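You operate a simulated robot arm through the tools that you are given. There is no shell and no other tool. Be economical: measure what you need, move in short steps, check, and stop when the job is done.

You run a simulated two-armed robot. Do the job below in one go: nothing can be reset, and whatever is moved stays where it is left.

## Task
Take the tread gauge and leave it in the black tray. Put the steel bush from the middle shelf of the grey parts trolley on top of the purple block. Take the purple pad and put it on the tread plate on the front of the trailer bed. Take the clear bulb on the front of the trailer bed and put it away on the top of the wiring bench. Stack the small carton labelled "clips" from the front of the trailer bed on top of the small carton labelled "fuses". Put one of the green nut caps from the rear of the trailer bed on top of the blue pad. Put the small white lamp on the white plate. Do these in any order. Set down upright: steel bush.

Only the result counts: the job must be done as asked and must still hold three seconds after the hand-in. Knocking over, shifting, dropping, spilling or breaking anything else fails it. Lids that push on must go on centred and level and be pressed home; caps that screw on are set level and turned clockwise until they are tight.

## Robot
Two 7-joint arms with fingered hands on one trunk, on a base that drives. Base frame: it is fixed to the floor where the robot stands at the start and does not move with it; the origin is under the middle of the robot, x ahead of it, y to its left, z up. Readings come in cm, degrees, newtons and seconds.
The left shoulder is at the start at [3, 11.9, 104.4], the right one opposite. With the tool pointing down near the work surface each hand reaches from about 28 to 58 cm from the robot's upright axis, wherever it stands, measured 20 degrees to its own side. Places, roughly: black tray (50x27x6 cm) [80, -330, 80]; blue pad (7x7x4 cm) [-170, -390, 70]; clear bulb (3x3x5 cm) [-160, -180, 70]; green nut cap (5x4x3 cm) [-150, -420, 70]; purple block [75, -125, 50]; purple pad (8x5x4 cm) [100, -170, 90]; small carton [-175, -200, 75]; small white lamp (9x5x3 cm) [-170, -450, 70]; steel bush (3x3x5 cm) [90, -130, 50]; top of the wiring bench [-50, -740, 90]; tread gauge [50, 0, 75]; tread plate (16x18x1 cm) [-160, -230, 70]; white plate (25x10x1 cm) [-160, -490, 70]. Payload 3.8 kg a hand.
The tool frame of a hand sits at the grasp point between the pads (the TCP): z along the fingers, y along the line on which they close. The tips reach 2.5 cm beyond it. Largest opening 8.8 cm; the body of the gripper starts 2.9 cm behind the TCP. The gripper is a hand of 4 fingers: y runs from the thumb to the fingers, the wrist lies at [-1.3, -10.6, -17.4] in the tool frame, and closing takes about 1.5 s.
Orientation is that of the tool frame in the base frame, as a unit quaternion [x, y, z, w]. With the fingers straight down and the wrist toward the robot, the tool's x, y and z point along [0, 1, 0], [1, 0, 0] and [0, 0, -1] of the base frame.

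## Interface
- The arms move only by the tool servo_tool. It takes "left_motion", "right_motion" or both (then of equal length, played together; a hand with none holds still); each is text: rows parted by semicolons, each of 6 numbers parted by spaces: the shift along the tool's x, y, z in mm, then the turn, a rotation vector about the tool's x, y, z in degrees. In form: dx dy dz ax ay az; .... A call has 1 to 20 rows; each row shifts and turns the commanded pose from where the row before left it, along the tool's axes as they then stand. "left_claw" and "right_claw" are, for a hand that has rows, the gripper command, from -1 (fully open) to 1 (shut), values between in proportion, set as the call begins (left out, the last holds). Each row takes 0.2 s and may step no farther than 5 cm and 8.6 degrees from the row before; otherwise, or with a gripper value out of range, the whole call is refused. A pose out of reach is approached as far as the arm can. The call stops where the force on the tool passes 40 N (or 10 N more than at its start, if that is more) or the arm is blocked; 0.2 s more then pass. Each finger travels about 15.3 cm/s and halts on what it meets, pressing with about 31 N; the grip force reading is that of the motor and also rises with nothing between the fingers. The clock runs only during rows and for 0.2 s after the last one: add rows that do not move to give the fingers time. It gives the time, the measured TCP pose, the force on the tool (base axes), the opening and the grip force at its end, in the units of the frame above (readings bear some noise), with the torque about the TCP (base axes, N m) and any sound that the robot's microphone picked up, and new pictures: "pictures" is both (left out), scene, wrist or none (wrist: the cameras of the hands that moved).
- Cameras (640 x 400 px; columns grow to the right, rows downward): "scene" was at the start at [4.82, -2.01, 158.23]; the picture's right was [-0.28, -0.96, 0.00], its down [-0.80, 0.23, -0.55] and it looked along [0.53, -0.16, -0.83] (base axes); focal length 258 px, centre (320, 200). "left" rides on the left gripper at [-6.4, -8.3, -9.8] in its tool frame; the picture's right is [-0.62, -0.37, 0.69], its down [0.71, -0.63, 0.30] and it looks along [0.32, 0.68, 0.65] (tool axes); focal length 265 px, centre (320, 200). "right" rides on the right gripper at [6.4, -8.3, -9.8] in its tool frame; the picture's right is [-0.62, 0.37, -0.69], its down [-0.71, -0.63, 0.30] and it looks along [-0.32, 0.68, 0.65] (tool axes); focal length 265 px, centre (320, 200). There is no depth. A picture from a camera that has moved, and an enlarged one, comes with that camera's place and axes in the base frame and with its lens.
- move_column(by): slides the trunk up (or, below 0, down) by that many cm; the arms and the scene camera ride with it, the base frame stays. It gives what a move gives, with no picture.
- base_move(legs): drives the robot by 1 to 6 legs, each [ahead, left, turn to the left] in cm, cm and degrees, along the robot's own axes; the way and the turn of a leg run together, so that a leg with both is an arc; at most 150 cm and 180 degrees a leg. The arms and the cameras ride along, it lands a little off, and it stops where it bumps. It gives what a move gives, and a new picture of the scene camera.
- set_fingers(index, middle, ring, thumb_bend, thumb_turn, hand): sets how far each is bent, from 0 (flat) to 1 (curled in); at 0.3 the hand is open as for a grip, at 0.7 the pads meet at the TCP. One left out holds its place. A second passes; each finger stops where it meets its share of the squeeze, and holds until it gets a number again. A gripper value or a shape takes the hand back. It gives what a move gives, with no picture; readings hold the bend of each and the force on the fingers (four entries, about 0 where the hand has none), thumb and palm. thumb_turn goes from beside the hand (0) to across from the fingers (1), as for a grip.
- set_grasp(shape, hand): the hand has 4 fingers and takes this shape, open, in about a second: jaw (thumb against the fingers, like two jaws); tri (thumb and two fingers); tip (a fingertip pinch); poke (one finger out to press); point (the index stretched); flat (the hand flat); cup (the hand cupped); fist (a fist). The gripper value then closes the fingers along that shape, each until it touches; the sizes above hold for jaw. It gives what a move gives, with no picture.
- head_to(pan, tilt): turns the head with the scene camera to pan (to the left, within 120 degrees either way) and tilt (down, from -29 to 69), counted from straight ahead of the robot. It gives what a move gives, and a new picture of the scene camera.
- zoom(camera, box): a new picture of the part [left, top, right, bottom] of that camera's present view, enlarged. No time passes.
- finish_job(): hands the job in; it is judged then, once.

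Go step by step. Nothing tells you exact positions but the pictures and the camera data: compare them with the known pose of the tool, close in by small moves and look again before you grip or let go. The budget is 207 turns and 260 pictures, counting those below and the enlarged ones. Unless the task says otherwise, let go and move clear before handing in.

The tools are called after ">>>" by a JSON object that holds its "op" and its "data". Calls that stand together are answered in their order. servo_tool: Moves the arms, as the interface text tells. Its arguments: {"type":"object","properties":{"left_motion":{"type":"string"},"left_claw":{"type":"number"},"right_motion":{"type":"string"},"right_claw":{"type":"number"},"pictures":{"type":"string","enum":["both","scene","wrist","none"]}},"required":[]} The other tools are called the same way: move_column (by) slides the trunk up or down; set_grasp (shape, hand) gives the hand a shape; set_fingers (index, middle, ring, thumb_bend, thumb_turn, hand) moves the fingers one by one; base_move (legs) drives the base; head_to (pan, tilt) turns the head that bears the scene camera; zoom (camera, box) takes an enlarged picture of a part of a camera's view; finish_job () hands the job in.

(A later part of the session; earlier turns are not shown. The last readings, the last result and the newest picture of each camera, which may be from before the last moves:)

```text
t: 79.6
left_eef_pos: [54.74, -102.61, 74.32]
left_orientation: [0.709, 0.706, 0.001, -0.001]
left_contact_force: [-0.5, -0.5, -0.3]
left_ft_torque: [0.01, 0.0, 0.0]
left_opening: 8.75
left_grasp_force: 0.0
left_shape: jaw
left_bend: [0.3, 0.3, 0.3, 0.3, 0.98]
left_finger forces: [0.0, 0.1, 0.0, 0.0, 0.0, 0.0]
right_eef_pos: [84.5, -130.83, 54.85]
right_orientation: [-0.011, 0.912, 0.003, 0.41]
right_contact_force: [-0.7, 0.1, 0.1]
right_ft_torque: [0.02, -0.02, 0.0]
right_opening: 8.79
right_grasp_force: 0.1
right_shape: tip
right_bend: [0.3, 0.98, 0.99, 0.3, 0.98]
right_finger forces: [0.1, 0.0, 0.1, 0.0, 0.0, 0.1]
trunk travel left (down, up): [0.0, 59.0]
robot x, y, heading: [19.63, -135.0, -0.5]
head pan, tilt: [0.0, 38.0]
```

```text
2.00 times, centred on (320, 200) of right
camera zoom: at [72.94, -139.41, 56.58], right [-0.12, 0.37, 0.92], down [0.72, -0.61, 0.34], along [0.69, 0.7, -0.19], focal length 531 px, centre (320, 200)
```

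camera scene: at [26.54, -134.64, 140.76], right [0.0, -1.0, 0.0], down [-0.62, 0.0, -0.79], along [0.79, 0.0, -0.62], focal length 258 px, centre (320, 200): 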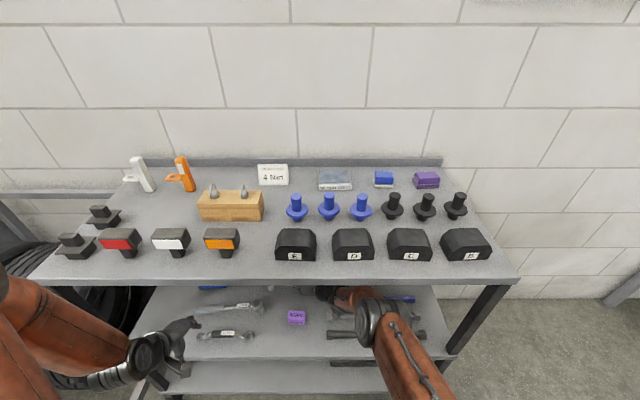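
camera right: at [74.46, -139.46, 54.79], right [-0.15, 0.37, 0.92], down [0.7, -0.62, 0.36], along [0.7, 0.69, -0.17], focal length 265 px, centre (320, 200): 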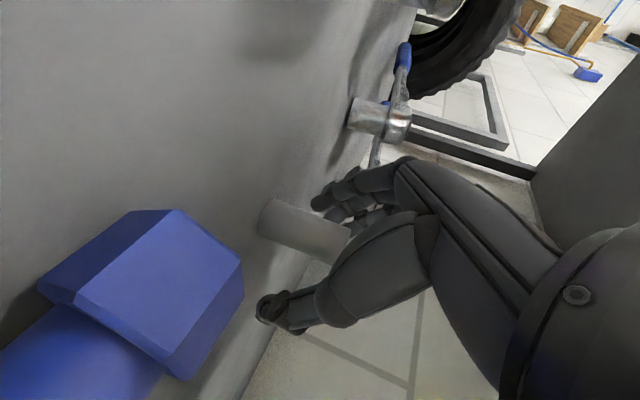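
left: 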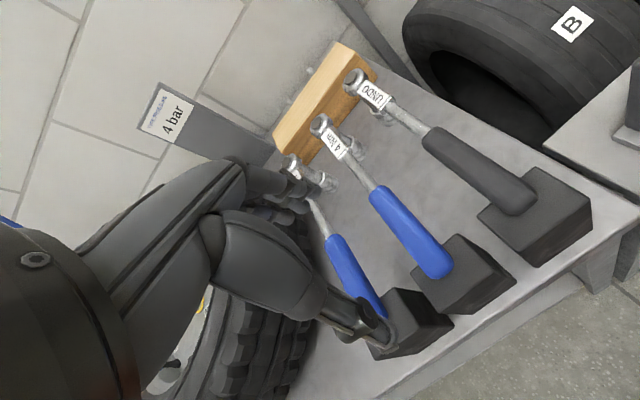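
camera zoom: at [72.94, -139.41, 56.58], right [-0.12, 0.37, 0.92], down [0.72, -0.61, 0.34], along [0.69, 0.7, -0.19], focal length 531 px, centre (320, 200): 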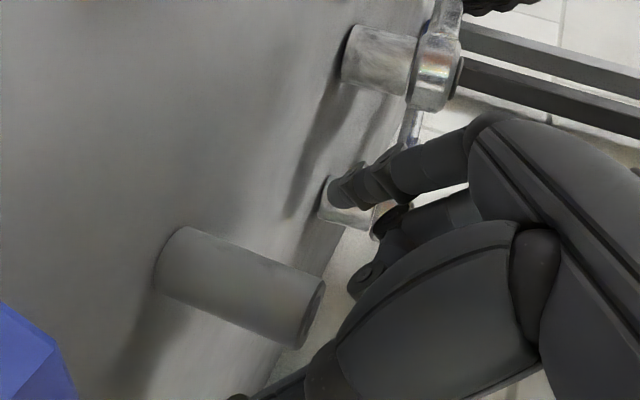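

The elbow is touching the shelf again when the arm shortens, so I'll back the base 3 cm, then set a narrow jaw opening so the fingers fit snugly round the bush when the hand advances.

>>> {"op": "base_move", "data": {"legs": [[-3.5, 0, 0]]}}

>>> {"op": "set_grasp", "data": {"hand": "right", "shape": "jaw"}}

>>> {"op": "servo_tool", "data": {"right_motion": "0 0 0 0 0 0; 0 0 0 0 0 0; 0 0 0 0 0 0; 0 0 0 0 0 0; 0 0 0 0 0 0", "right_claw": 0.15, "pictures": "wrist"}}

```text
t: 80.5
left_eef_pos: [51.13, -102.5, 74.42]
left_orientation: [0.709, 0.705, 0.001, 0.0]
left_contact_force: [-0.6, 0.3, -0.4]
left_ft_torque: [0.01, -0.04, -0.01]
left_opening: 8.77
left_grasp_force: 0.0
left_shape: jaw
left_bend: [0.3, 0.3, 0.3, 0.3, 0.98]
left_finger forces: [0.1, 0.0, 0.0, 0.0, 0.0, 0.0]
right_eef_pos: [81.01, -130.72, 55.17]
right_orientation: [-0.012, 0.911, 0.002, 0.412]
right_contact_force: [-0.3, -0.4, -0.2]
right_ft_torque: [0.0, 0.02, -0.01]
right_opening: 8.79
right_grasp_force: 0.0
right_shape: tip
right_bend: [0.3, 0.98, 0.99, 0.3, 0.98]
right_finger forces: [0.0, 0.0, 0.1, 0.0, 0.1, 0.1]
trunk travel left (down, up): [0.0, 59.0]
robot x, y, heading: [16.21, -134.86, -0.3]
head pan, tilt: [0.0, 38.0]
camera scene: at [22.74, -134.64, 140.78], right [-0.01, -1.0, 0.0], down [-0.62, 0.0, -0.79], along [0.79, 0.0, -0.62], focal length 258 px, centre (320, 200)
```

scene: 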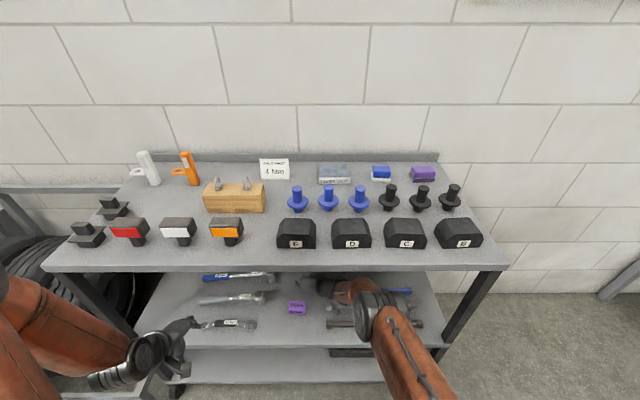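

```text
t: 81.4
left_eef_pos: [51.05, -102.49, 74.27]
left_orientation: [0.709, 0.706, 0.0, 0.0]
left_contact_force: [0.1, -0.2, -0.3]
left_ft_torque: [-0.03, -0.01, 0.01]
left_opening: 8.76
left_grasp_force: 0.0
left_shape: jaw
left_bend: [0.3, 0.3, 0.3, 0.3, 0.98]
left_finger forces: [0.0, 0.0, 0.0, 0.0, 0.0, 0.1]
right_eef_pos: [81.09, -130.66, 55.05]
right_orientation: [-0.012, 0.911, 0.002, 0.412]
right_contact_force: [0.1, 0.7, -1.1]
right_ft_torque: [0.02, 0.0, 0.0]
right_opening: 8.79
right_grasp_force: 0.0
right_shape: jaw
right_bend: [0.3, 0.3, 0.3, 0.3, 0.98]
right_finger forces: [0.0, 0.0, 0.0, 0.0, 0.0, 0.1]
trunk travel left (down, up): [0.0, 59.0]
robot x, y, heading: [16.25, -134.42, -0.2]
head pan, tilt: [0.0, 38.0]
```

```text
t: 82.6
left_eef_pos: [51.03, -102.38, 74.29]
left_orientation: [0.709, 0.705, 0.0, 0.0]
left_contact_force: [0.3, 0.5, 0.0]
left_ft_torque: [0.01, -0.02, -0.01]
left_opening: 8.77
left_grasp_force: 0.2
left_shape: jaw
left_bend: [0.3, 0.3, 0.3, 0.3, 0.98]
left_finger forces: [0.1, 0.0, 0.0, 0.0, 0.0, 0.0]
right_eef_pos: [81.08, -130.72, 55.04]
right_orientation: [-0.012, 0.911, 0.003, 0.413]
right_contact_force: [-0.5, 0.5, 0.3]
right_ft_torque: [-0.01, -0.02, 0.03]
right_opening: 3.77
right_grasp_force: 0.2
right_shape: jaw
right_bend: [0.74, 0.48, 0.44, 0.72, 1.0]
right_finger forces: [0.1, 0.0, 0.1, 0.0, 0.1, 0.1]
trunk travel left (down, up): [0.0, 59.0]
robot x, y, heading: [16.43, -134.59, -0.4]
head pan, tilt: [0.0, 38.0]
camera right: at [69.58, -139.28, 56.84], right [-0.12, 0.37, 0.92], down [0.71, -0.61, 0.34], along [0.69, 0.7, -0.19], focal length 265 px, centre (320, 200)
```

right: 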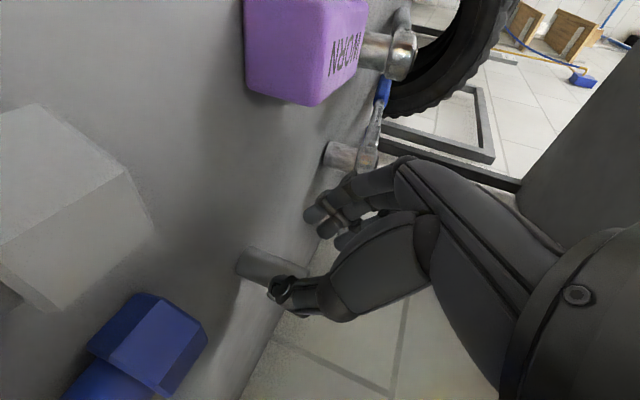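

The index closes much earlier than the other fingers in jaw. I'll drive the fingers individually: all at 0.54 so that they straddle the bush evenly.

>>> {"op": "set_fingers", "data": {"hand": "right", "index": 0.54, "middle": 0.54, "ring": 0.54, "thumb_bend": 0.54, "thumb_turn": 1}}

>>> {"op": "zoom", "data": {"camera": "right", "box": [160, 120, 480, 320]}}

```text
t: 83.6
left_eef_pos: [51.06, -102.55, 74.22]
left_orientation: [0.709, 0.705, 0.0, -0.001]
left_contact_force: [-0.4, -0.4, 0.1]
left_ft_torque: [-0.02, 0.02, 0.05]
left_opening: 8.73
left_grasp_force: 0.0
left_shape: jaw
left_bend: [0.3, 0.3, 0.3, 0.3, 0.98]
left_finger forces: [0.0, 0.0, 0.0, 0.0, 0.0, 0.0]
right_eef_pos: [81.0, -130.6, 55.17]
right_orientation: [-0.012, 0.911, 0.002, 0.412]
right_contact_force: [0.0, -0.3, 0.1]
right_ft_torque: [-0.01, -0.01, -0.02]
right_opening: 3.2
right_grasp_force: 0.1
right_shape: fingers
right_bend: [0.54, 0.54, 0.54, 0.54, 1.0]
right_finger forces: [0.0, 0.0, 0.1, 0.0, 0.0, 0.0]
trunk travel left (down, up): [0.0, 59.0]
robot x, y, heading: [16.4, -134.64, -0.4]
head pan, tilt: [0.0, 38.0]
```

```text
2.00 times, centred on (320, 220) of right
camera zoom: at [69.58, -139.28, 56.84], right [-0.12, 0.37, 0.92], down [0.71, -0.61, 0.34], along [0.69, 0.7, -0.19], focal length 531 px, centre (320, 160)
```

zoom: 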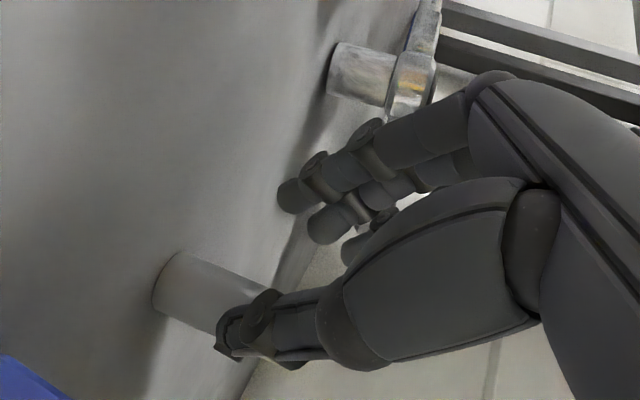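

Fingers are even at ±1.6 cm; bush at [86.0,-130.82]. I'll extend the arm 2 cm, align y, then nudge the base forward.

>>> {"op": "servo_tool", "data": {"right_motion": "-9 -2 17 0 0 0; 0 0 0 0 0 0; 0 0 0 0 0 0", "pictures": "none"}}

>>> {"op": "base_move", "data": {"legs": [[2, 0, 0.4]]}}

>>> {"op": "zoom", "data": {"camera": "right", "box": [160, 120, 480, 320]}}

```text
t: 84.4
left_eef_pos: [51.11, -102.38, 74.28]
left_orientation: [0.709, 0.705, 0.001, 0.001]
left_contact_force: [-0.1, -0.4, 0.9]
left_ft_torque: [-0.03, -0.01, -0.03]
left_opening: 8.78
left_grasp_force: 0.1
left_shape: jaw
left_bend: [0.3, 0.3, 0.3, 0.3, 0.98]
left_finger forces: [0.1, 0.1, 0.1, 0.0, 0.0, 0.0]
right_eef_pos: [83.01, -130.9, 54.71]
right_orientation: [-0.012, 0.911, 0.002, 0.413]
right_contact_force: [0.4, -0.2, 0.4]
right_ft_torque: [-0.03, 0.01, -0.01]
right_opening: 3.2
right_grasp_force: 0.0
right_shape: fingers
right_bend: [0.54, 0.54, 0.54, 0.54, 1.0]
right_finger forces: [0.1, 0.0, 0.1, 0.0, 0.1, 0.1]
trunk travel left (down, up): [0.0, 59.0]
robot x, y, heading: [16.47, -134.21, -0.2]
head pan, tilt: [0.0, 38.0]
```

```text
t: 85.2
left_eef_pos: [52.93, -102.05, 74.18]
left_orientation: [0.706, 0.708, 0.001, 0.0]
left_contact_force: [0.1, 0.3, 0.0]
left_ft_torque: [-0.01, 0.02, 0.01]
left_opening: 8.79
left_grasp_force: 0.1
left_shape: jaw
left_bend: [0.3, 0.3, 0.3, 0.3, 0.98]
left_finger forces: [0.1, 0.1, 0.0, 0.0, 0.0, 0.1]
right_eef_pos: [84.96, -130.36, 54.59]
right_orientation: [-0.015, 0.911, 0.002, 0.413]
right_contact_force: [0.1, 0.3, -0.6]
right_ft_torque: [-0.03, -0.01, 0.03]
right_opening: 3.23
right_grasp_force: 0.0
right_shape: fingers
right_bend: [0.54, 0.54, 0.54, 0.54, 1.0]
right_finger forces: [0.0, 0.1, 0.0, 0.0, 0.0, 0.0]
trunk travel left (down, up): [0.0, 59.0]
robot x, y, heading: [18.22, -134.4, 0.1]
head pan, tilt: [0.0, 38.0]
camera scene: at [24.99, -134.57, 140.76], right [0.0, -1.0, 0.0], down [-0.62, 0.0, -0.79], along [0.79, 0.0, -0.62], focal length 258 px, centre (320, 200)
```

scene: 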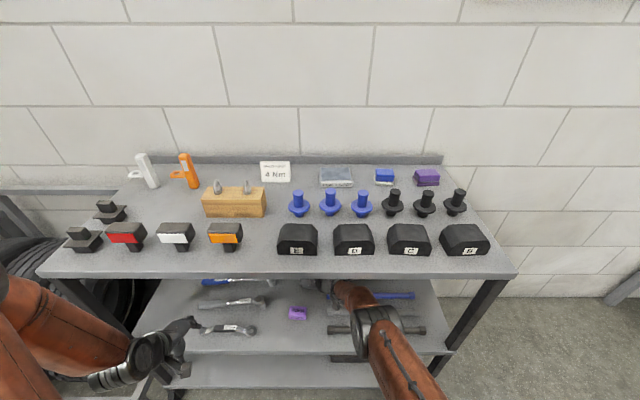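

```text
2.00 times, centred on (320, 220) of right
camera zoom: at [73.52, -139.03, 56.37], right [-0.12, 0.37, 0.92], down [0.72, -0.61, 0.34], along [0.68, 0.7, -0.19], focal length 531 px, centre (320, 160)
```

zoom: 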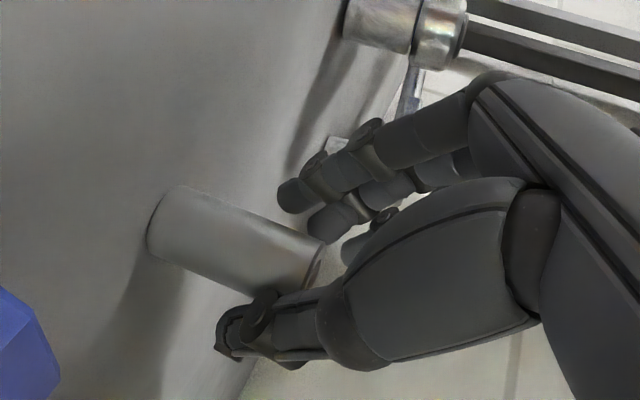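

Bush sits 0.45 cm toward the thumb. I'll shift 5 mm right first, then in and down.

>>> {"op": "servo_tool", "data": {"right_motion": "0 -5 0 0 0 0; 3 0 8 0 0 0; 2 0 7 0 0 0; 0 0 0 0 0 0; 0 0 0 0 0 0", "pictures": "none"}}

>>> {"op": "zoom", "data": {"camera": "right", "box": [160, 120, 480, 320]}}

```text
t: 86.4
left_eef_pos: [52.88, -102.17, 74.24]
left_orientation: [0.706, 0.709, -0.001, 0.0]
left_contact_force: [0.2, -0.4, 0.0]
left_ft_torque: [0.03, -0.03, -0.01]
left_opening: 8.79
left_grasp_force: 0.1
left_shape: jaw
left_bend: [0.3, 0.3, 0.3, 0.3, 0.98]
left_finger forces: [0.1, 0.0, 0.0, 0.1, 0.0, 0.0]
right_eef_pos: [85.18, -130.92, 53.68]
right_orientation: [-0.015, 0.911, 0.004, 0.412]
right_contact_force: [0.7, 1.3, 0.1]
right_ft_torque: [0.01, 0.0, 0.01]
right_opening: 3.21
right_grasp_force: 0.1
right_shape: fingers
right_bend: [0.54, 0.54, 0.54, 0.54, 1.0]
right_finger forces: [0.2, 0.1, 0.0, 0.0, 0.1, 0.1]
right hand out of reach, approached as far as the arm can: row 3
trunk travel left (down, up): [0.0, 59.0]
robot x, y, heading: [18.33, -134.45, 0.1]
head pan, tilt: [0.0, 38.0]
```

```text
2.00 times, centred on (320, 220) of right
camera zoom: at [73.68, -139.61, 55.43], right [-0.12, 0.37, 0.92], down [0.72, -0.61, 0.34], along [0.69, 0.7, -0.19], focal length 531 px, centre (320, 160)
```

zoom: 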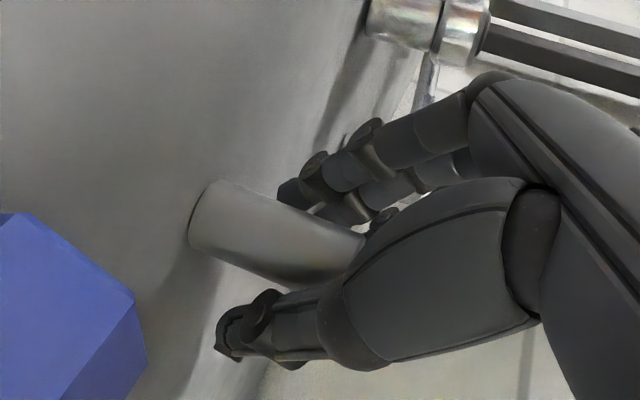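

Nearly there; one small base nudge of 0.8 cm forward, then close the fingers individually.

>>> {"op": "base_move", "data": {"legs": [[0.8, 0, 0]]}}

>>> {"op": "zoom", "data": {"camera": "right", "box": [160, 120, 480, 320]}}

```text
t: 87.1
left_eef_pos: [53.8, -102.12, 74.18]
left_orientation: [0.706, 0.708, 0.0, 0.0]
left_contact_force: [-0.9, -0.4, -0.6]
left_ft_torque: [0.02, -0.02, 0.03]
left_opening: 8.77
left_grasp_force: 0.0
left_shape: jaw
left_bend: [0.3, 0.3, 0.3, 0.3, 0.98]
left_finger forces: [0.0, 0.0, 0.0, 0.0, 0.1, 0.0]
right_eef_pos: [85.97, -130.88, 53.59]
right_orientation: [-0.015, 0.911, 0.004, 0.412]
right_contact_force: [-0.4, -0.3, -0.3]
right_ft_torque: [0.01, 0.0, -0.01]
right_opening: 3.22
right_grasp_force: 0.0
right_shape: fingers
right_bend: [0.54, 0.54, 0.54, 0.54, 1.0]
right_finger forces: [0.0, 0.1, 0.0, 0.0, 0.1, 0.0]
trunk travel left (down, up): [0.0, 59.0]
robot x, y, heading: [18.79, -134.19, 0.0]
head pan, tilt: [0.0, 38.0]
camera scene: at [25.75, -134.58, 140.76], right [0.0, -1.0, 0.0], down [-0.62, 0.0, -0.79], along [0.79, 0.0, -0.62], focal length 258 px, centre (320, 200)
```

scene: 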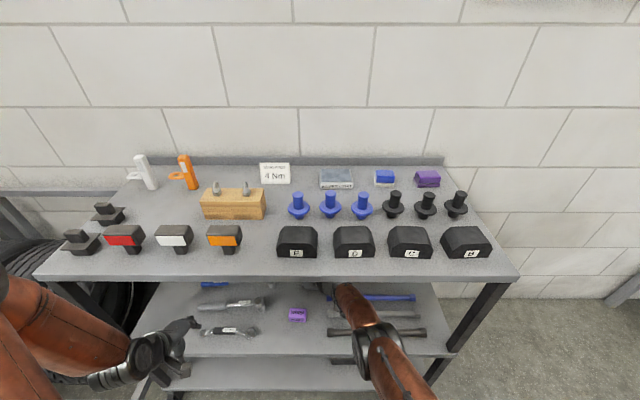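

```text
2.00 times, centred on (320, 220) of right
camera zoom: at [74.52, -139.62, 55.41], right [-0.12, 0.37, 0.92], down [0.72, -0.61, 0.34], along [0.69, 0.7, -0.19], focal length 531 px, centre (320, 160)
```

zoom: 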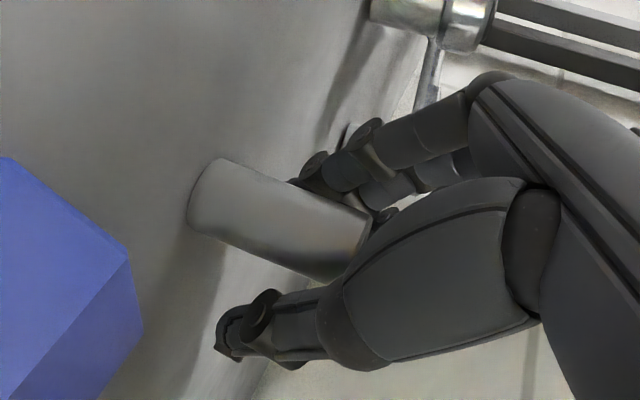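

>>> {"op": "set_fingers", "data": {"hand": "right", "index": 0.8, "middle": 0.8, "ring": 0.6, "thumb_bend": 0.8}}

>>> {"op": "zoom", "data": {"camera": "right", "box": [160, 120, 480, 320]}}

```text
t: 88.1
left_eef_pos: [53.76, -102.15, 74.22]
left_orientation: [0.706, 0.708, 0.0, 0.001]
left_contact_force: [-0.2, 0.1, -0.2]
left_ft_torque: [0.0, 0.01, -0.01]
left_opening: 8.77
left_grasp_force: 0.1
left_shape: jaw
left_bend: [0.3, 0.3, 0.3, 0.3, 0.98]
left_finger forces: [0.0, 0.0, 0.0, 0.1, 0.0, 0.0]
right_eef_pos: [85.94, -130.91, 53.73]
right_orientation: [-0.014, 0.911, 0.004, 0.413]
right_contact_force: [0.3, 0.0, 0.7]
right_ft_torque: [-0.01, -0.05, -0.02]
right_opening: 0.0
right_grasp_force: 0.0
right_shape: fingers
right_bend: [0.77, 0.79, 0.6, 0.74, 1.0]
right_finger forces: [0.0, 0.0, 0.0, 0.0, 0.1, 0.0]
trunk travel left (down, up): [0.0, 59.0]
robot x, y, heading: [18.89, -134.46, 0.0]
head pan, tilt: [0.0, 38.0]
```

```text
2.00 times, centred on (320, 220) of right
camera zoom: at [74.5, -139.62, 55.44], right [-0.12, 0.37, 0.92], down [0.72, -0.61, 0.34], along [0.69, 0.7, -0.19], focal length 531 px, centre (320, 160)
```

zoom: 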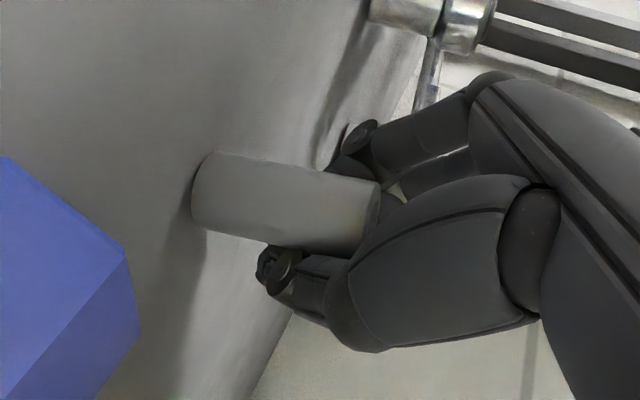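

Same result: at this tilt only the top of the bush lies between thumb and index. I'll open, let it right itself, back off, and re-approach with a flatter (20°) and yawed hand so the bush lies across all the pads.

>>> {"op": "set_fingers", "data": {"hand": "right", "index": 0.45, "middle": 0.45, "ring": 0.45, "thumb_bend": 0.45}}

>>> {"op": "zoom", "data": {"camera": "right", "box": [160, 120, 480, 320]}}

```text
t: 89.1
left_eef_pos: [53.74, -102.18, 74.36]
left_orientation: [0.706, 0.708, 0.0, 0.001]
left_contact_force: [0.0, 0.2, 0.7]
left_ft_torque: [-0.01, 0.04, 0.0]
left_opening: 8.78
left_grasp_force: 0.0
left_shape: jaw
left_bend: [0.3, 0.3, 0.3, 0.3, 0.98]
left_finger forces: [0.0, 0.1, 0.0, 0.0, 0.1, 0.1]
right_eef_pos: [85.86, -130.83, 53.64]
right_orientation: [-0.014, 0.911, 0.003, 0.412]
right_contact_force: [0.4, -0.9, 0.2]
right_ft_torque: [0.03, 0.04, 0.0]
right_opening: 5.2
right_grasp_force: 0.0
right_shape: fingers
right_bend: [0.45, 0.45, 0.45, 0.45, 0.99]
right_finger forces: [0.1, 0.0, 0.0, 0.0, 0.0, 0.0]
trunk travel left (down, up): [0.0, 59.0]
robot x, y, heading: [18.8, -134.42, 0.0]
head pan, tilt: [0.0, 38.0]
```

```text
2.00 times, centred on (320, 220) of right
camera zoom: at [74.49, -139.62, 55.44], right [-0.12, 0.37, 0.92], down [0.72, -0.61, 0.34], along [0.69, 0.7, -0.19], focal length 531 px, centre (320, 160)
```

zoom: 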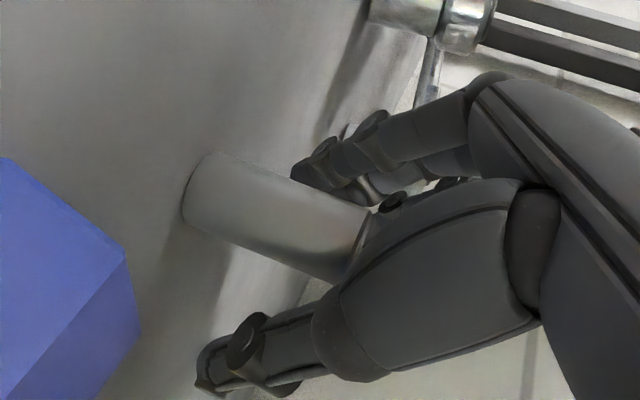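

Upright again. Backing off 8 cm, then rising.

>>> {"op": "base_move", "data": {"legs": [[-7, 0, 0]]}}

>>> {"op": "servo_tool", "data": {"right_motion": "-30 0 -26 0 0 0; -30 0 -26 0 0 0; 0 0 0 0 0 0; 0 0 0 0 0 0"}}

```text
t: 90.1
left_eef_pos: [46.61, -102.24, 74.34]
left_orientation: [0.706, 0.708, 0.001, 0.001]
left_contact_force: [-0.7, -0.1, 0.4]
left_ft_torque: [-0.02, -0.01, -0.01]
left_opening: 8.77
left_grasp_force: 0.1
left_shape: jaw
left_bend: [0.3, 0.3, 0.3, 0.3, 0.98]
left_finger forces: [0.0, 0.0, 0.1, 0.0, 0.1, 0.1]
right_eef_pos: [78.76, -130.93, 53.79]
right_orientation: [-0.015, 0.911, 0.004, 0.413]
right_contact_force: [-0.5, 0.0, -0.1]
right_ft_torque: [-0.01, 0.0, -0.03]
right_opening: 5.17
right_grasp_force: 0.1
right_shape: fingers
right_bend: [0.45, 0.45, 0.45, 0.45, 0.99]
right_finger forces: [0.0, 0.0, 0.0, 0.0, 0.0, 0.0]
trunk travel left (down, up): [0.0, 59.0]
robot x, y, heading: [11.96, -134.46, 0.1]
head pan, tilt: [0.0, 38.0]
camera scene: at [18.52, -134.59, 140.77], right [0.0, -1.0, 0.0], down [-0.62, 0.0, -0.79], along [0.79, 0.0, -0.62], focal length 258 px, centre (320, 200)
```

scene: 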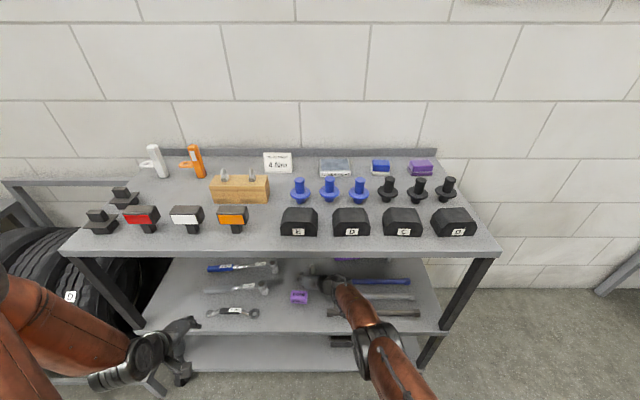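

```text
t: 91.1
left_eef_pos: [46.71, -102.28, 74.25]
left_orientation: [0.706, 0.709, 0.0, 0.001]
left_contact_force: [0.4, 0.6, 0.7]
left_ft_torque: [0.0, -0.02, -0.01]
left_opening: 8.76
left_grasp_force: 0.2
left_shape: jaw
left_bend: [0.3, 0.3, 0.3, 0.3, 0.98]
left_finger forces: [0.0, 0.0, 0.0, 0.0, 0.0, 0.0]
right_eef_pos: [78.94, -130.98, 61.57]
right_orientation: [-0.015, 0.911, 0.004, 0.413]
right_contact_force: [1.3, 0.4, 0.2]
right_ft_torque: [0.01, -0.03, 0.03]
right_opening: 5.22
right_grasp_force: 0.0
right_shape: fingers
right_bend: [0.45, 0.45, 0.45, 0.45, 0.99]
right_finger forces: [0.1, 0.0, 0.0, 0.1, 0.1, 0.0]
trunk travel left (down, up): [0.0, 59.0]
robot x, y, heading: [12.18, -134.56, 0.1]
head pan, tilt: [0.0, 38.0]
camera scene: at [18.64, -134.59, 140.76], right [0.0, -1.0, 0.0], down [-0.62, 0.0, -0.79], along [0.79, 0.0, -0.62], focal length 258 px, centre (320, 200)
camera right: at [67.49, -139.57, 63.29], right [-0.12, 0.37, 0.92], down [0.72, -0.61, 0.34], along [0.69, 0.7, -0.19], focal length 265 px, centre (320, 200)
```

scene: 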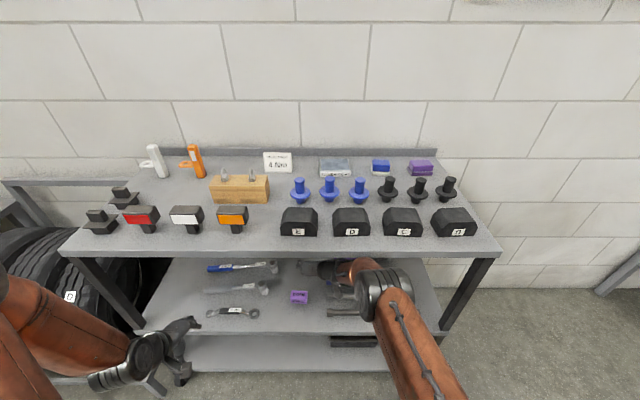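
right: 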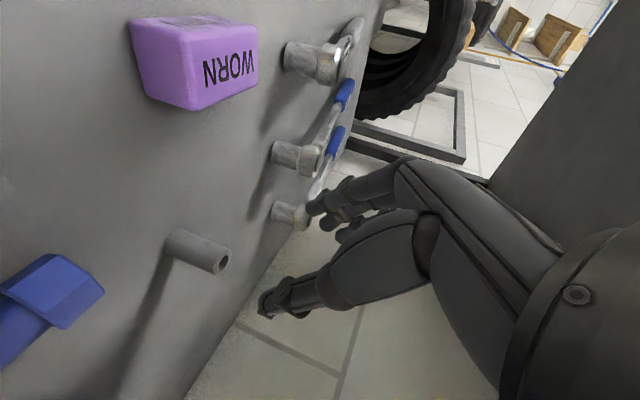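

>>> {"op": "servo_tool", "data": {"right_motion": "0 0 0 0 -7 0; 0 0 0 0 -7 0; 0 0 0 0 -7 0; 0 0 0 7.83 0 2.85; 0 0 0 7.83 0 2.85; 0 0 0 7.83 0 2.85; 0 0 0 0 0 0; 0 0 0 0 0 0"}}

```text
t: 92.9
left_eef_pos: [46.71, -102.24, 74.2]
left_orientation: [0.705, 0.709, 0.001, 0.0]
left_contact_force: [0.3, -0.1, 0.7]
left_ft_torque: [0.02, -0.01, 0.01]
left_opening: 8.79
left_grasp_force: 0.1
left_shape: jaw
left_bend: [0.3, 0.3, 0.3, 0.3, 0.98]
left_finger forces: [0.0, 0.0, 0.1, 0.0, 0.0, 0.1]
right_eef_pos: [78.83, -130.83, 61.62]
right_orientation: [0.164, 0.803, -0.119, 0.56]
right_contact_force: [0.3, 0.1, 0.0]
right_ft_torque: [0.0, 0.01, 0.0]
right_opening: 5.21
right_grasp_force: 0.1
right_shape: fingers
right_bend: [0.45, 0.45, 0.45, 0.45, 0.99]
right_finger forces: [0.1, 0.0, 0.0, 0.0, 0.0, 0.0]
trunk travel left (down, up): [0.0, 59.0]
robot x, y, heading: [12.27, -134.82, 0.3]
head pan, tilt: [0.0, 38.0]
camera scene: at [18.64, -134.59, 140.76], right [0.0, -1.0, 0.0], down [-0.62, 0.0, -0.79], along [0.79, 0.0, -0.62], focal length 258 px, centre (320, 200)
camera right: at [65.1, -134.06, 59.07], right [-0.25, 0.52, 0.82], down [0.24, -0.79, 0.57], along [0.94, 0.34, 0.08], focal length 265 px, centre (320, 200)
```

scene: 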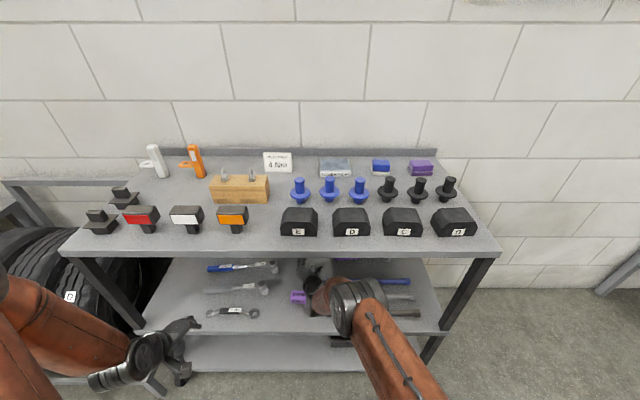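
right: 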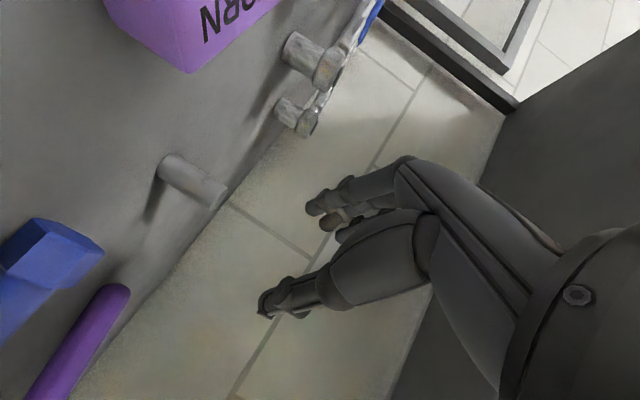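

The flatter pose would bring the wrist camera bracket down onto the shelf, so I'll go for a top-down grasp instead, entering with a straight arm. Backing out to reorient.

>>> {"op": "base_move", "data": {"legs": [[-30, 0, 0]]}}

>>> {"op": "servo_tool", "data": {"right_motion": "0 0 0 -7.83 0 -2.85; 0 0 0 -7.83 0 -2.85; 0 0 0 -7.83 0 -2.85; 0 0 0 0 7.78 0; 0 0 0 0 7.78 0; 0 0 0 0 7.78 0; 0 0 0 0 7.78 0; 0 0 0 0 7.78 0; 0 0 0 0 7.78 0; 0 0 0 0 7.78 0; 0 0 0 0 7.78 0; 0 0 0 0 7.78 0; 0 0 0 0 0 8.2; 0 0 0 0 0 8.2; 0 0 0 0 0 8.2; 0 0 0 0 0 8.2; 0 0 0 0 0 8.2; 0 0 0 0 0 8.2", "pictures": "none"}}

>>> {"op": "servo_tool", "data": {"right_motion": "0 0 0 0 0 8.2; 0 0 0 0 0 8.2; 0 0 0 0 0 8.2; 0 0 0 0 0 8.2; 0 0 0 0 0 8.2; 0 0 0 0 0 0; 0 0 0 0 0 0"}}

```text
t: 95.0
left_eef_pos: [16.24, -102.18, 74.32]
left_orientation: [0.705, 0.709, 0.001, 0.0]
left_contact_force: [0.1, -0.5, -0.2]
left_ft_torque: [-0.02, 0.0, 0.01]
left_opening: 8.78
left_grasp_force: 0.1
left_shape: jaw
left_bend: [0.3, 0.3, 0.3, 0.3, 0.98]
left_finger forces: [0.0, 0.1, 0.0, 0.1, 0.0, 0.1]
right_eef_pos: [48.71, -130.91, 61.62]
right_orientation: [0.164, 0.803, -0.119, 0.56]
right_contact_force: [-0.6, 0.0, -0.6]
right_ft_torque: [-0.01, -0.01, 0.0]
right_opening: 5.2
right_grasp_force: 0.0
right_shape: fingers
right_bend: [0.45, 0.45, 0.45, 0.45, 0.99]
right_finger forces: [0.1, 0.0, 0.0, 0.1, 0.0, 0.0]
trunk travel left (down, up): [0.0, 59.0]
robot x, y, heading: [-18.36, -134.38, 0.3]
head pan, tilt: [0.0, 38.0]
camera scene: at [-11.68, -134.64, 140.77], right [0.0, -1.0, 0.0], down [-0.62, 0.0, -0.79], along [0.79, 0.0, -0.62], focal length 258 px, centre (320, 200)
```

scene: 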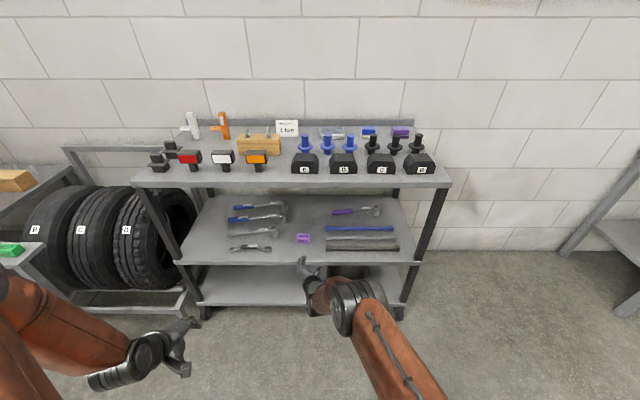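

```text
t: 98.8
left_eef_pos: [16.47, -102.26, 74.16]
left_orientation: [0.706, 0.708, 0.0, 0.0]
left_contact_force: [0.2, -0.1, 0.1]
left_ft_torque: [-0.03, 0.01, 0.03]
left_opening: 8.77
left_grasp_force: 0.1
left_shape: jaw
left_bend: [0.3, 0.3, 0.3, 0.3, 0.98]
left_finger forces: [0.0, 0.0, 0.0, 0.0, 0.0, 0.1]
right_eef_pos: [41.05, -130.45, 61.78]
right_orientation: [0.404, 0.915, -0.004, -0.001]
right_contact_force: [0.0, -0.2, 0.2]
right_ft_torque: [-0.02, 0.01, 0.03]
right_opening: 5.23
right_grasp_force: 0.1
right_shape: fingers
right_bend: [0.45, 0.45, 0.45, 0.45, 0.99]
right_finger forces: [0.0, 0.0, 0.0, 0.0, 0.0, 0.0]
right hand out of reach, approached as far as the arm can: row 9, 10, 11, 12
trunk travel left (down, up): [0.0, 59.0]
robot x, y, heading: [-18.52, -134.65, 0.5]
head pan, tilt: [0.0, 38.0]
```

```text
t: 100.4
left_eef_pos: [16.43, -102.24, 74.29]
left_orientation: [0.706, 0.709, 0.0, 0.0]
left_contact_force: [-0.2, -0.5, 0.6]
left_ft_torque: [0.02, -0.01, 0.0]
left_opening: 8.76
left_grasp_force: 0.1
left_shape: jaw
left_bend: [0.3, 0.3, 0.3, 0.3, 0.98]
left_finger forces: [0.1, 0.1, 0.1, 0.0, 0.0, 0.0]
right_eef_pos: [41.11, -130.46, 61.6]
right_orientation: [0.698, 0.716, -0.004, 0.0]
right_contact_force: [0.7, 0.6, -0.1]
right_ft_torque: [0.01, -0.02, -0.03]
right_opening: 5.23
right_grasp_force: 0.0
right_shape: fingers
right_bend: [0.45, 0.45, 0.45, 0.45, 0.99]
right_finger forces: [0.0, 0.1, 0.0, 0.1, 0.1, 0.1]
trunk travel left (down, up): [0.0, 59.0]
robot x, y, heading: [-18.47, -134.86, 0.2]
head pan, tilt: [0.0, 38.0]
camera scene: at [-11.61, -134.64, 140.76], right [0.0, -1.0, 0.0], down [-0.62, 0.0, -0.79], along [0.79, 0.0, -0.62], focal length 258 px, centre (320, 200)
camera right: at [32.63, -124.18, 71.56], right [0.39, -0.61, 0.69], down [-0.61, -0.73, -0.3], along [0.69, -0.31, -0.66], focal length 265 px, centre (320, 200)
```

scene: 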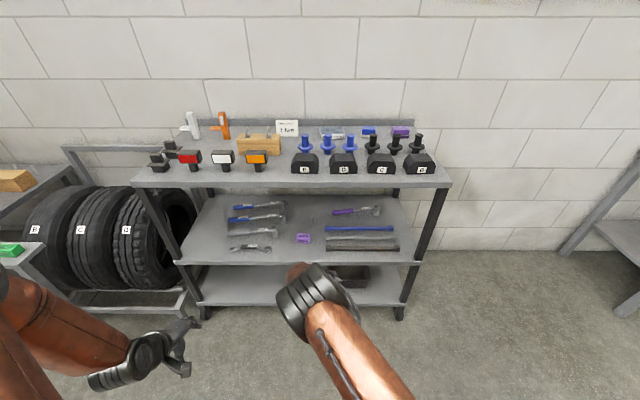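
right: 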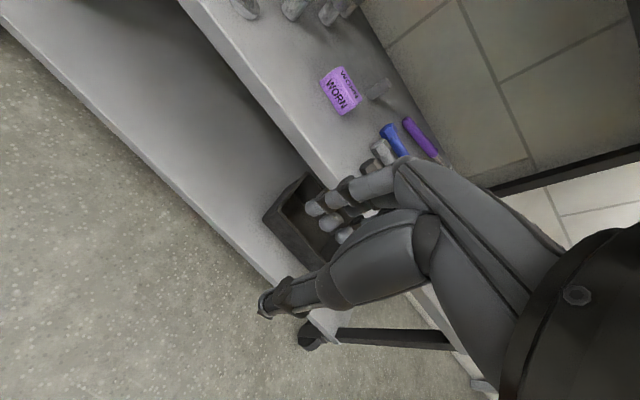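

A vertical hand can't reach that deep. Instead I'll return to the tilted approach but turn the thumb toward the index so the two oppose properly; testing that in free air first.

>>> {"op": "set_fingers", "data": {"hand": "right", "index": 0.68, "middle": 0.4, "ring": 0.4, "thumb_bend": 0.68, "thumb_turn": 1.0}}

>>> {"op": "zoom", "data": {"camera": "right", "box": [200, 140, 440, 290]}}

>>> {"op": "set_fingers", "data": {"hand": "right", "thumb_turn": 0.8}}

>>> {"op": "zoom", "data": {"camera": "right", "box": [200, 140, 440, 290]}}

```text
t: 101.4
left_eef_pos: [16.41, -102.29, 74.16]
left_orientation: [0.706, 0.708, 0.0, 0.001]
left_contact_force: [-0.6, 0.3, -0.3]
left_ft_torque: [-0.03, 0.01, -0.02]
left_opening: 8.74
left_grasp_force: 0.1
left_shape: jaw
left_bend: [0.3, 0.3, 0.3, 0.3, 0.98]
left_finger forces: [0.1, 0.0, 0.0, 0.1, 0.1, 0.0]
right_eef_pos: [41.11, -130.44, 61.63]
right_orientation: [0.698, 0.716, -0.003, 0.0]
right_contact_force: [0.2, -0.1, 0.7]
right_ft_torque: [0.05, -0.02, 0.01]
right_opening: 0.29
right_grasp_force: 0.0
right_shape: fingers
right_bend: [0.68, 0.4, 0.4, 0.68, 1.0]
right_finger forces: [0.0, 0.0, 0.0, 0.1, 0.0, 0.0]
trunk travel left (down, up): [0.0, 59.0]
robot x, y, heading: [-18.7, -134.74, 0.2]
head pan, tilt: [0.0, 38.0]
```

```text
2.67 times, centred on (320, 215) of right
camera zoom: at [32.64, -124.19, 71.57], right [0.39, -0.61, 0.69], down [-0.61, -0.73, -0.3], along [0.69, -0.31, -0.66], focal length 708 px, centre (320, 160)
```

zoom: 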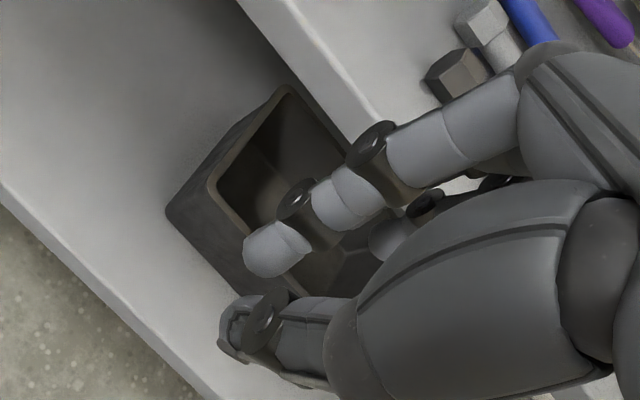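

```text
t: 102.4
left_eef_pos: [16.44, -102.21, 74.27]
left_orientation: [0.706, 0.709, 0.0, 0.0]
left_contact_force: [0.4, -0.1, -0.7]
left_ft_torque: [-0.04, -0.01, 0.0]
left_opening: 8.77
left_grasp_force: 0.1
left_shape: jaw
left_bend: [0.3, 0.3, 0.3, 0.3, 0.98]
left_finger forces: [0.1, 0.0, 0.0, 0.0, 0.0, 0.1]
right_eef_pos: [41.08, -130.43, 61.62]
right_orientation: [0.698, 0.716, -0.004, 0.0]
right_contact_force: [0.2, -0.6, 0.3]
right_ft_torque: [0.0, 0.0, 0.0]
right_opening: 1.03
right_grasp_force: 0.1
right_shape: fingers
right_bend: [0.68, 0.4, 0.4, 0.68, 0.82]
right_finger forces: [0.0, 0.1, 0.1, 0.0, 0.1, 0.1]
trunk travel left (down, up): [0.0, 59.0]
robot x, y, heading: [-18.1, -135.02, 0.2]
head pan, tilt: [0.0, 38.0]
```

```text
2.67 times, centred on (320, 215) of right
camera zoom: at [32.63, -124.19, 71.56], right [0.39, -0.61, 0.69], down [-0.61, -0.73, -0.3], along [0.69, -0.31, -0.66], focal length 708 px, centre (320, 160)
```

zoom: 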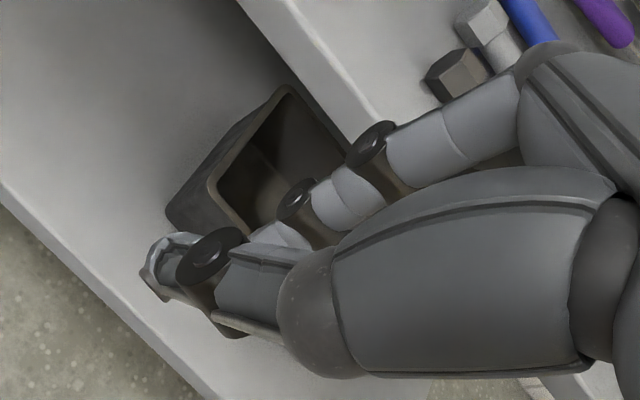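

Thumb and index oppose at thumb_turn ≈0.93. I'll set that and take the tilted pose (35° down, yawed 20° right) outside the trolley.

>>> {"op": "servo_tool", "data": {"right_motion": "0 0 0 0 0 -7.62; 0 0 0 0 0 -7.62; 0 0 0 0 0 -7.62; 0 0 0 0 0 -7.62; 0 0 0 0 0 -7.62; 0 0 0 0 0 -7.62; 0 0 0 0 0 -7.62; 0 0 0 0 0 -7.62; 0 0 0 0 0 -7.62; 0 0 0 0 -7.86 0; 0 0 0 0 -7.86 0; 0 0 0 0 -7.86 0; 0 0 0 0 -7.86 0; 0 0 0 0 -7.86 0; 0 0 0 0 -7.86 0; 0 0 0 0 -7.86 0; 0 0 0 0 0 0; 0 0 0 0 0 0", "pictures": "none"}}

>>> {"op": "set_fingers", "data": {"hand": "right", "index": 0.68, "thumb_bend": 0.68, "middle": 0.4, "ring": 0.4, "thumb_turn": 0.92}}

>>> {"op": "zoom", "data": {"camera": "right", "box": [200, 140, 440, 290]}}

```text
t: 106.2
left_eef_pos: [16.32, -102.16, 74.25]
left_orientation: [0.706, 0.708, 0.0, -0.001]
left_contact_force: [-0.4, -0.4, 0.7]
left_ft_torque: [0.01, 0.01, -0.01]
left_opening: 8.75
left_grasp_force: 0.0
left_shape: jaw
left_bend: [0.3, 0.3, 0.3, 0.3, 0.98]
left_finger forces: [0.0, 0.0, 0.0, 0.1, 0.0, 0.0]
right_eef_pos: [40.99, -130.38, 61.63]
right_orientation: [0.151, 0.874, -0.082, 0.454]
right_contact_force: [0.0, 0.1, -0.7]
right_ft_torque: [0.0, -0.01, -0.01]
right_opening: 0.99
right_grasp_force: 0.2
right_shape: fingers
right_bend: [0.68, 0.4, 0.4, 0.68, 0.82]
right_finger forces: [0.0, 0.0, 0.0, 0.0, 0.1, 0.1]
trunk travel left (down, up): [0.0, 59.0]
robot x, y, heading: [-18.46, -134.19, -0.1]
head pan, tilt: [0.0, 38.0]
```

```text
t: 107.2
left_eef_pos: [16.33, -102.24, 74.36]
left_orientation: [0.706, 0.708, 0.0, 0.0]
left_contact_force: [-0.2, 0.4, 1.0]
left_ft_torque: [0.0, 0.0, 0.0]
left_opening: 8.76
left_grasp_force: 0.0
left_shape: jaw
left_bend: [0.3, 0.3, 0.3, 0.3, 0.98]
left_finger forces: [0.0, 0.0, 0.0, 0.0, 0.0, 0.1]
right_eef_pos: [41.07, -130.44, 61.64]
right_orientation: [0.151, 0.874, -0.082, 0.454]
right_contact_force: [-0.2, -0.5, 0.3]
right_ft_torque: [0.04, 0.01, -0.02]
right_opening: 0.39
right_grasp_force: 0.0
right_shape: fingers
right_bend: [0.68, 0.4, 0.4, 0.68, 0.94]
right_finger forces: [0.1, 0.0, 0.0, 0.0, 0.1, 0.0]
trunk travel left (down, up): [0.0, 59.0]
robot x, y, heading: [-18.45, -134.71, 0.4]
head pan, tilt: [0.0, 38.0]
```

```text
2.67 times, centred on (320, 215) of right
camera zoom: at [27.18, -134.3, 62.15], right [-0.07, 0.42, 0.9], down [0.41, -0.81, 0.41], along [0.91, 0.4, -0.12], focal length 708 px, centre (320, 160)
```

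zoom: 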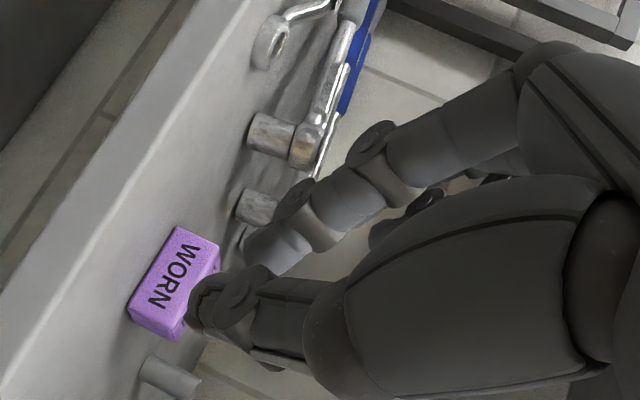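

Good opposition. Now open index/thumb a bit, lower to z 58 and drive in.

>>> {"op": "set_fingers", "data": {"hand": "right", "index": 0.5, "thumb_bend": 0.5, "middle": 0.35, "ring": 0.35, "thumb_turn": 0.92}}

>>> {"op": "servo_tool", "data": {"right_motion": "29.5 0 20.7 0 0 0; 0 0 0 0 0 0; 0 0 0 0 0 0", "pictures": "none"}}

>>> {"op": "base_move", "data": {"legs": [[35, 0, -0.3]]}}

>>> {"op": "servo_tool", "data": {"right_motion": "0 0 0 0 0 0", "pictures": "wrist"}}

```text
t: 108.2
left_eef_pos: [16.48, -102.34, 74.22]
left_orientation: [0.706, 0.708, 0.0, 0.001]
left_contact_force: [0.2, -0.4, -0.2]
left_ft_torque: [0.0, -0.02, -0.03]
left_opening: 8.75
left_grasp_force: 0.0
left_shape: jaw
left_bend: [0.3, 0.3, 0.3, 0.3, 0.98]
left_finger forces: [0.1, 0.1, 0.1, 0.1, 0.0, 0.1]
right_eef_pos: [41.03, -130.5, 61.65]
right_orientation: [0.152, 0.875, -0.083, 0.453]
right_contact_force: [-0.8, -1.1, -0.4]
right_ft_torque: [0.03, 0.02, 0.03]
right_opening: 4.17
right_grasp_force: 0.0
right_shape: fingers
right_bend: [0.5, 0.35, 0.35, 0.5, 0.92]
right_finger forces: [0.0, 0.0, 0.0, 0.0, 0.0, 0.1]
trunk travel left (down, up): [0.0, 59.0]
robot x, y, heading: [-18.1, -134.89, 0.1]
head pan, tilt: [0.0, 38.0]
```

```text
t: 109.0
left_eef_pos: [16.36, -102.19, 74.31]
left_orientation: [0.706, 0.709, 0.0, 0.0]
left_contact_force: [0.3, -1.3, -0.2]
left_ft_torque: [0.02, -0.04, -0.01]
left_opening: 8.77
left_grasp_force: 0.1
left_shape: jaw
left_bend: [0.3, 0.3, 0.3, 0.3, 0.98]
left_finger forces: [0.1, 0.0, 0.0, 0.0, 0.0, 0.0]
right_eef_pos: [41.09, -130.26, 58.03]
right_orientation: [0.151, 0.875, -0.082, 0.453]
right_contact_force: [1.1, 0.2, 0.7]
right_ft_torque: [-0.01, -0.02, 0.02]
right_opening: 4.21
right_grasp_force: 0.1
right_shape: fingers
right_bend: [0.5, 0.35, 0.35, 0.5, 0.92]
right_finger forces: [0.1, 0.0, 0.0, 0.1, 0.1, 0.0]
trunk travel left (down, up): [0.0, 59.0]
robot x, y, heading: [-18.19, -134.85, 0.1]
head pan, tilt: [0.0, 38.0]
```

```text
t: 111.3
left_eef_pos: [51.7, -102.41, 74.28]
left_orientation: [0.708, 0.706, 0.0, 0.0]
left_contact_force: [-0.8, -0.3, -0.5]
left_ft_torque: [0.0, -0.03, 0.0]
left_opening: 8.76
left_grasp_force: 0.1
left_shape: jaw
left_bend: [0.3, 0.3, 0.3, 0.3, 0.98]
left_finger forces: [0.0, 0.1, 0.0, 0.1, 0.1, 0.0]
right_eef_pos: [76.24, -130.75, 58.06]
right_orientation: [0.154, 0.874, -0.084, 0.454]
right_contact_force: [-0.6, 0.5, -0.5]
right_ft_torque: [-0.01, -0.01, 0.01]
right_opening: 4.17
right_grasp_force: 0.1
right_shape: fingers
right_bend: [0.5, 0.35, 0.35, 0.5, 0.92]
right_finger forces: [0.1, 0.1, 0.0, 0.0, 0.1, 0.1]
trunk travel left (down, up): [0.0, 59.0]
robot x, y, heading: [16.64, -134.63, -0.4]
head pan, tilt: [0.0, 38.0]
camera scene: at [23.55, -134.67, 140.76], right [0.0, -1.0, 0.0], down [-0.62, 0.0, -0.79], along [0.79, 0.0, -0.62], focal length 258 px, centre (320, 200)
```

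scene: 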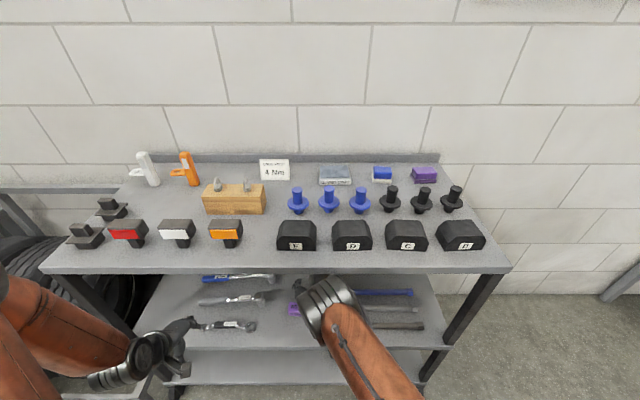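

```text
t: 111.7
left_eef_pos: [51.69, -102.38, 74.34]
left_orientation: [0.708, 0.707, 0.001, 0.0]
left_contact_force: [0.1, 0.4, 0.3]
left_ft_torque: [-0.01, 0.03, -0.02]
left_opening: 8.74
left_grasp_force: 0.0
left_shape: jaw
left_bend: [0.3, 0.3, 0.3, 0.3, 0.98]
left_finger forces: [0.0, 0.0, 0.0, 0.1, 0.1, 0.2]
right_eef_pos: [76.25, -130.75, 58.06]
right_orientation: [0.154, 0.874, -0.084, 0.453]
right_contact_force: [0.4, 0.6, -0.7]
right_ft_torque: [0.02, 0.0, 0.0]
right_opening: 4.17
right_grasp_force: 0.1
right_shape: fingers
right_bend: [0.5, 0.35, 0.35, 0.5, 0.92]
right_finger forces: [0.0, 0.0, 0.0, 0.0, 0.0, 0.0]
trunk travel left (down, up): [0.0, 59.0]
robot x, y, heading: [16.77, -134.7, -0.0]
head pan, tilt: [0.0, 38.0]
camera right: at [62.22, -134.52, 58.57], right [-0.07, 0.42, 0.9], down [0.4, -0.82, 0.41], along [0.91, 0.39, -0.12], focal length 265 px, centre (320, 200)
```

right: 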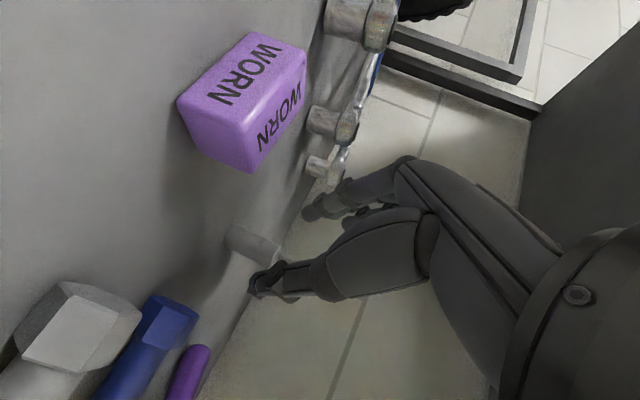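

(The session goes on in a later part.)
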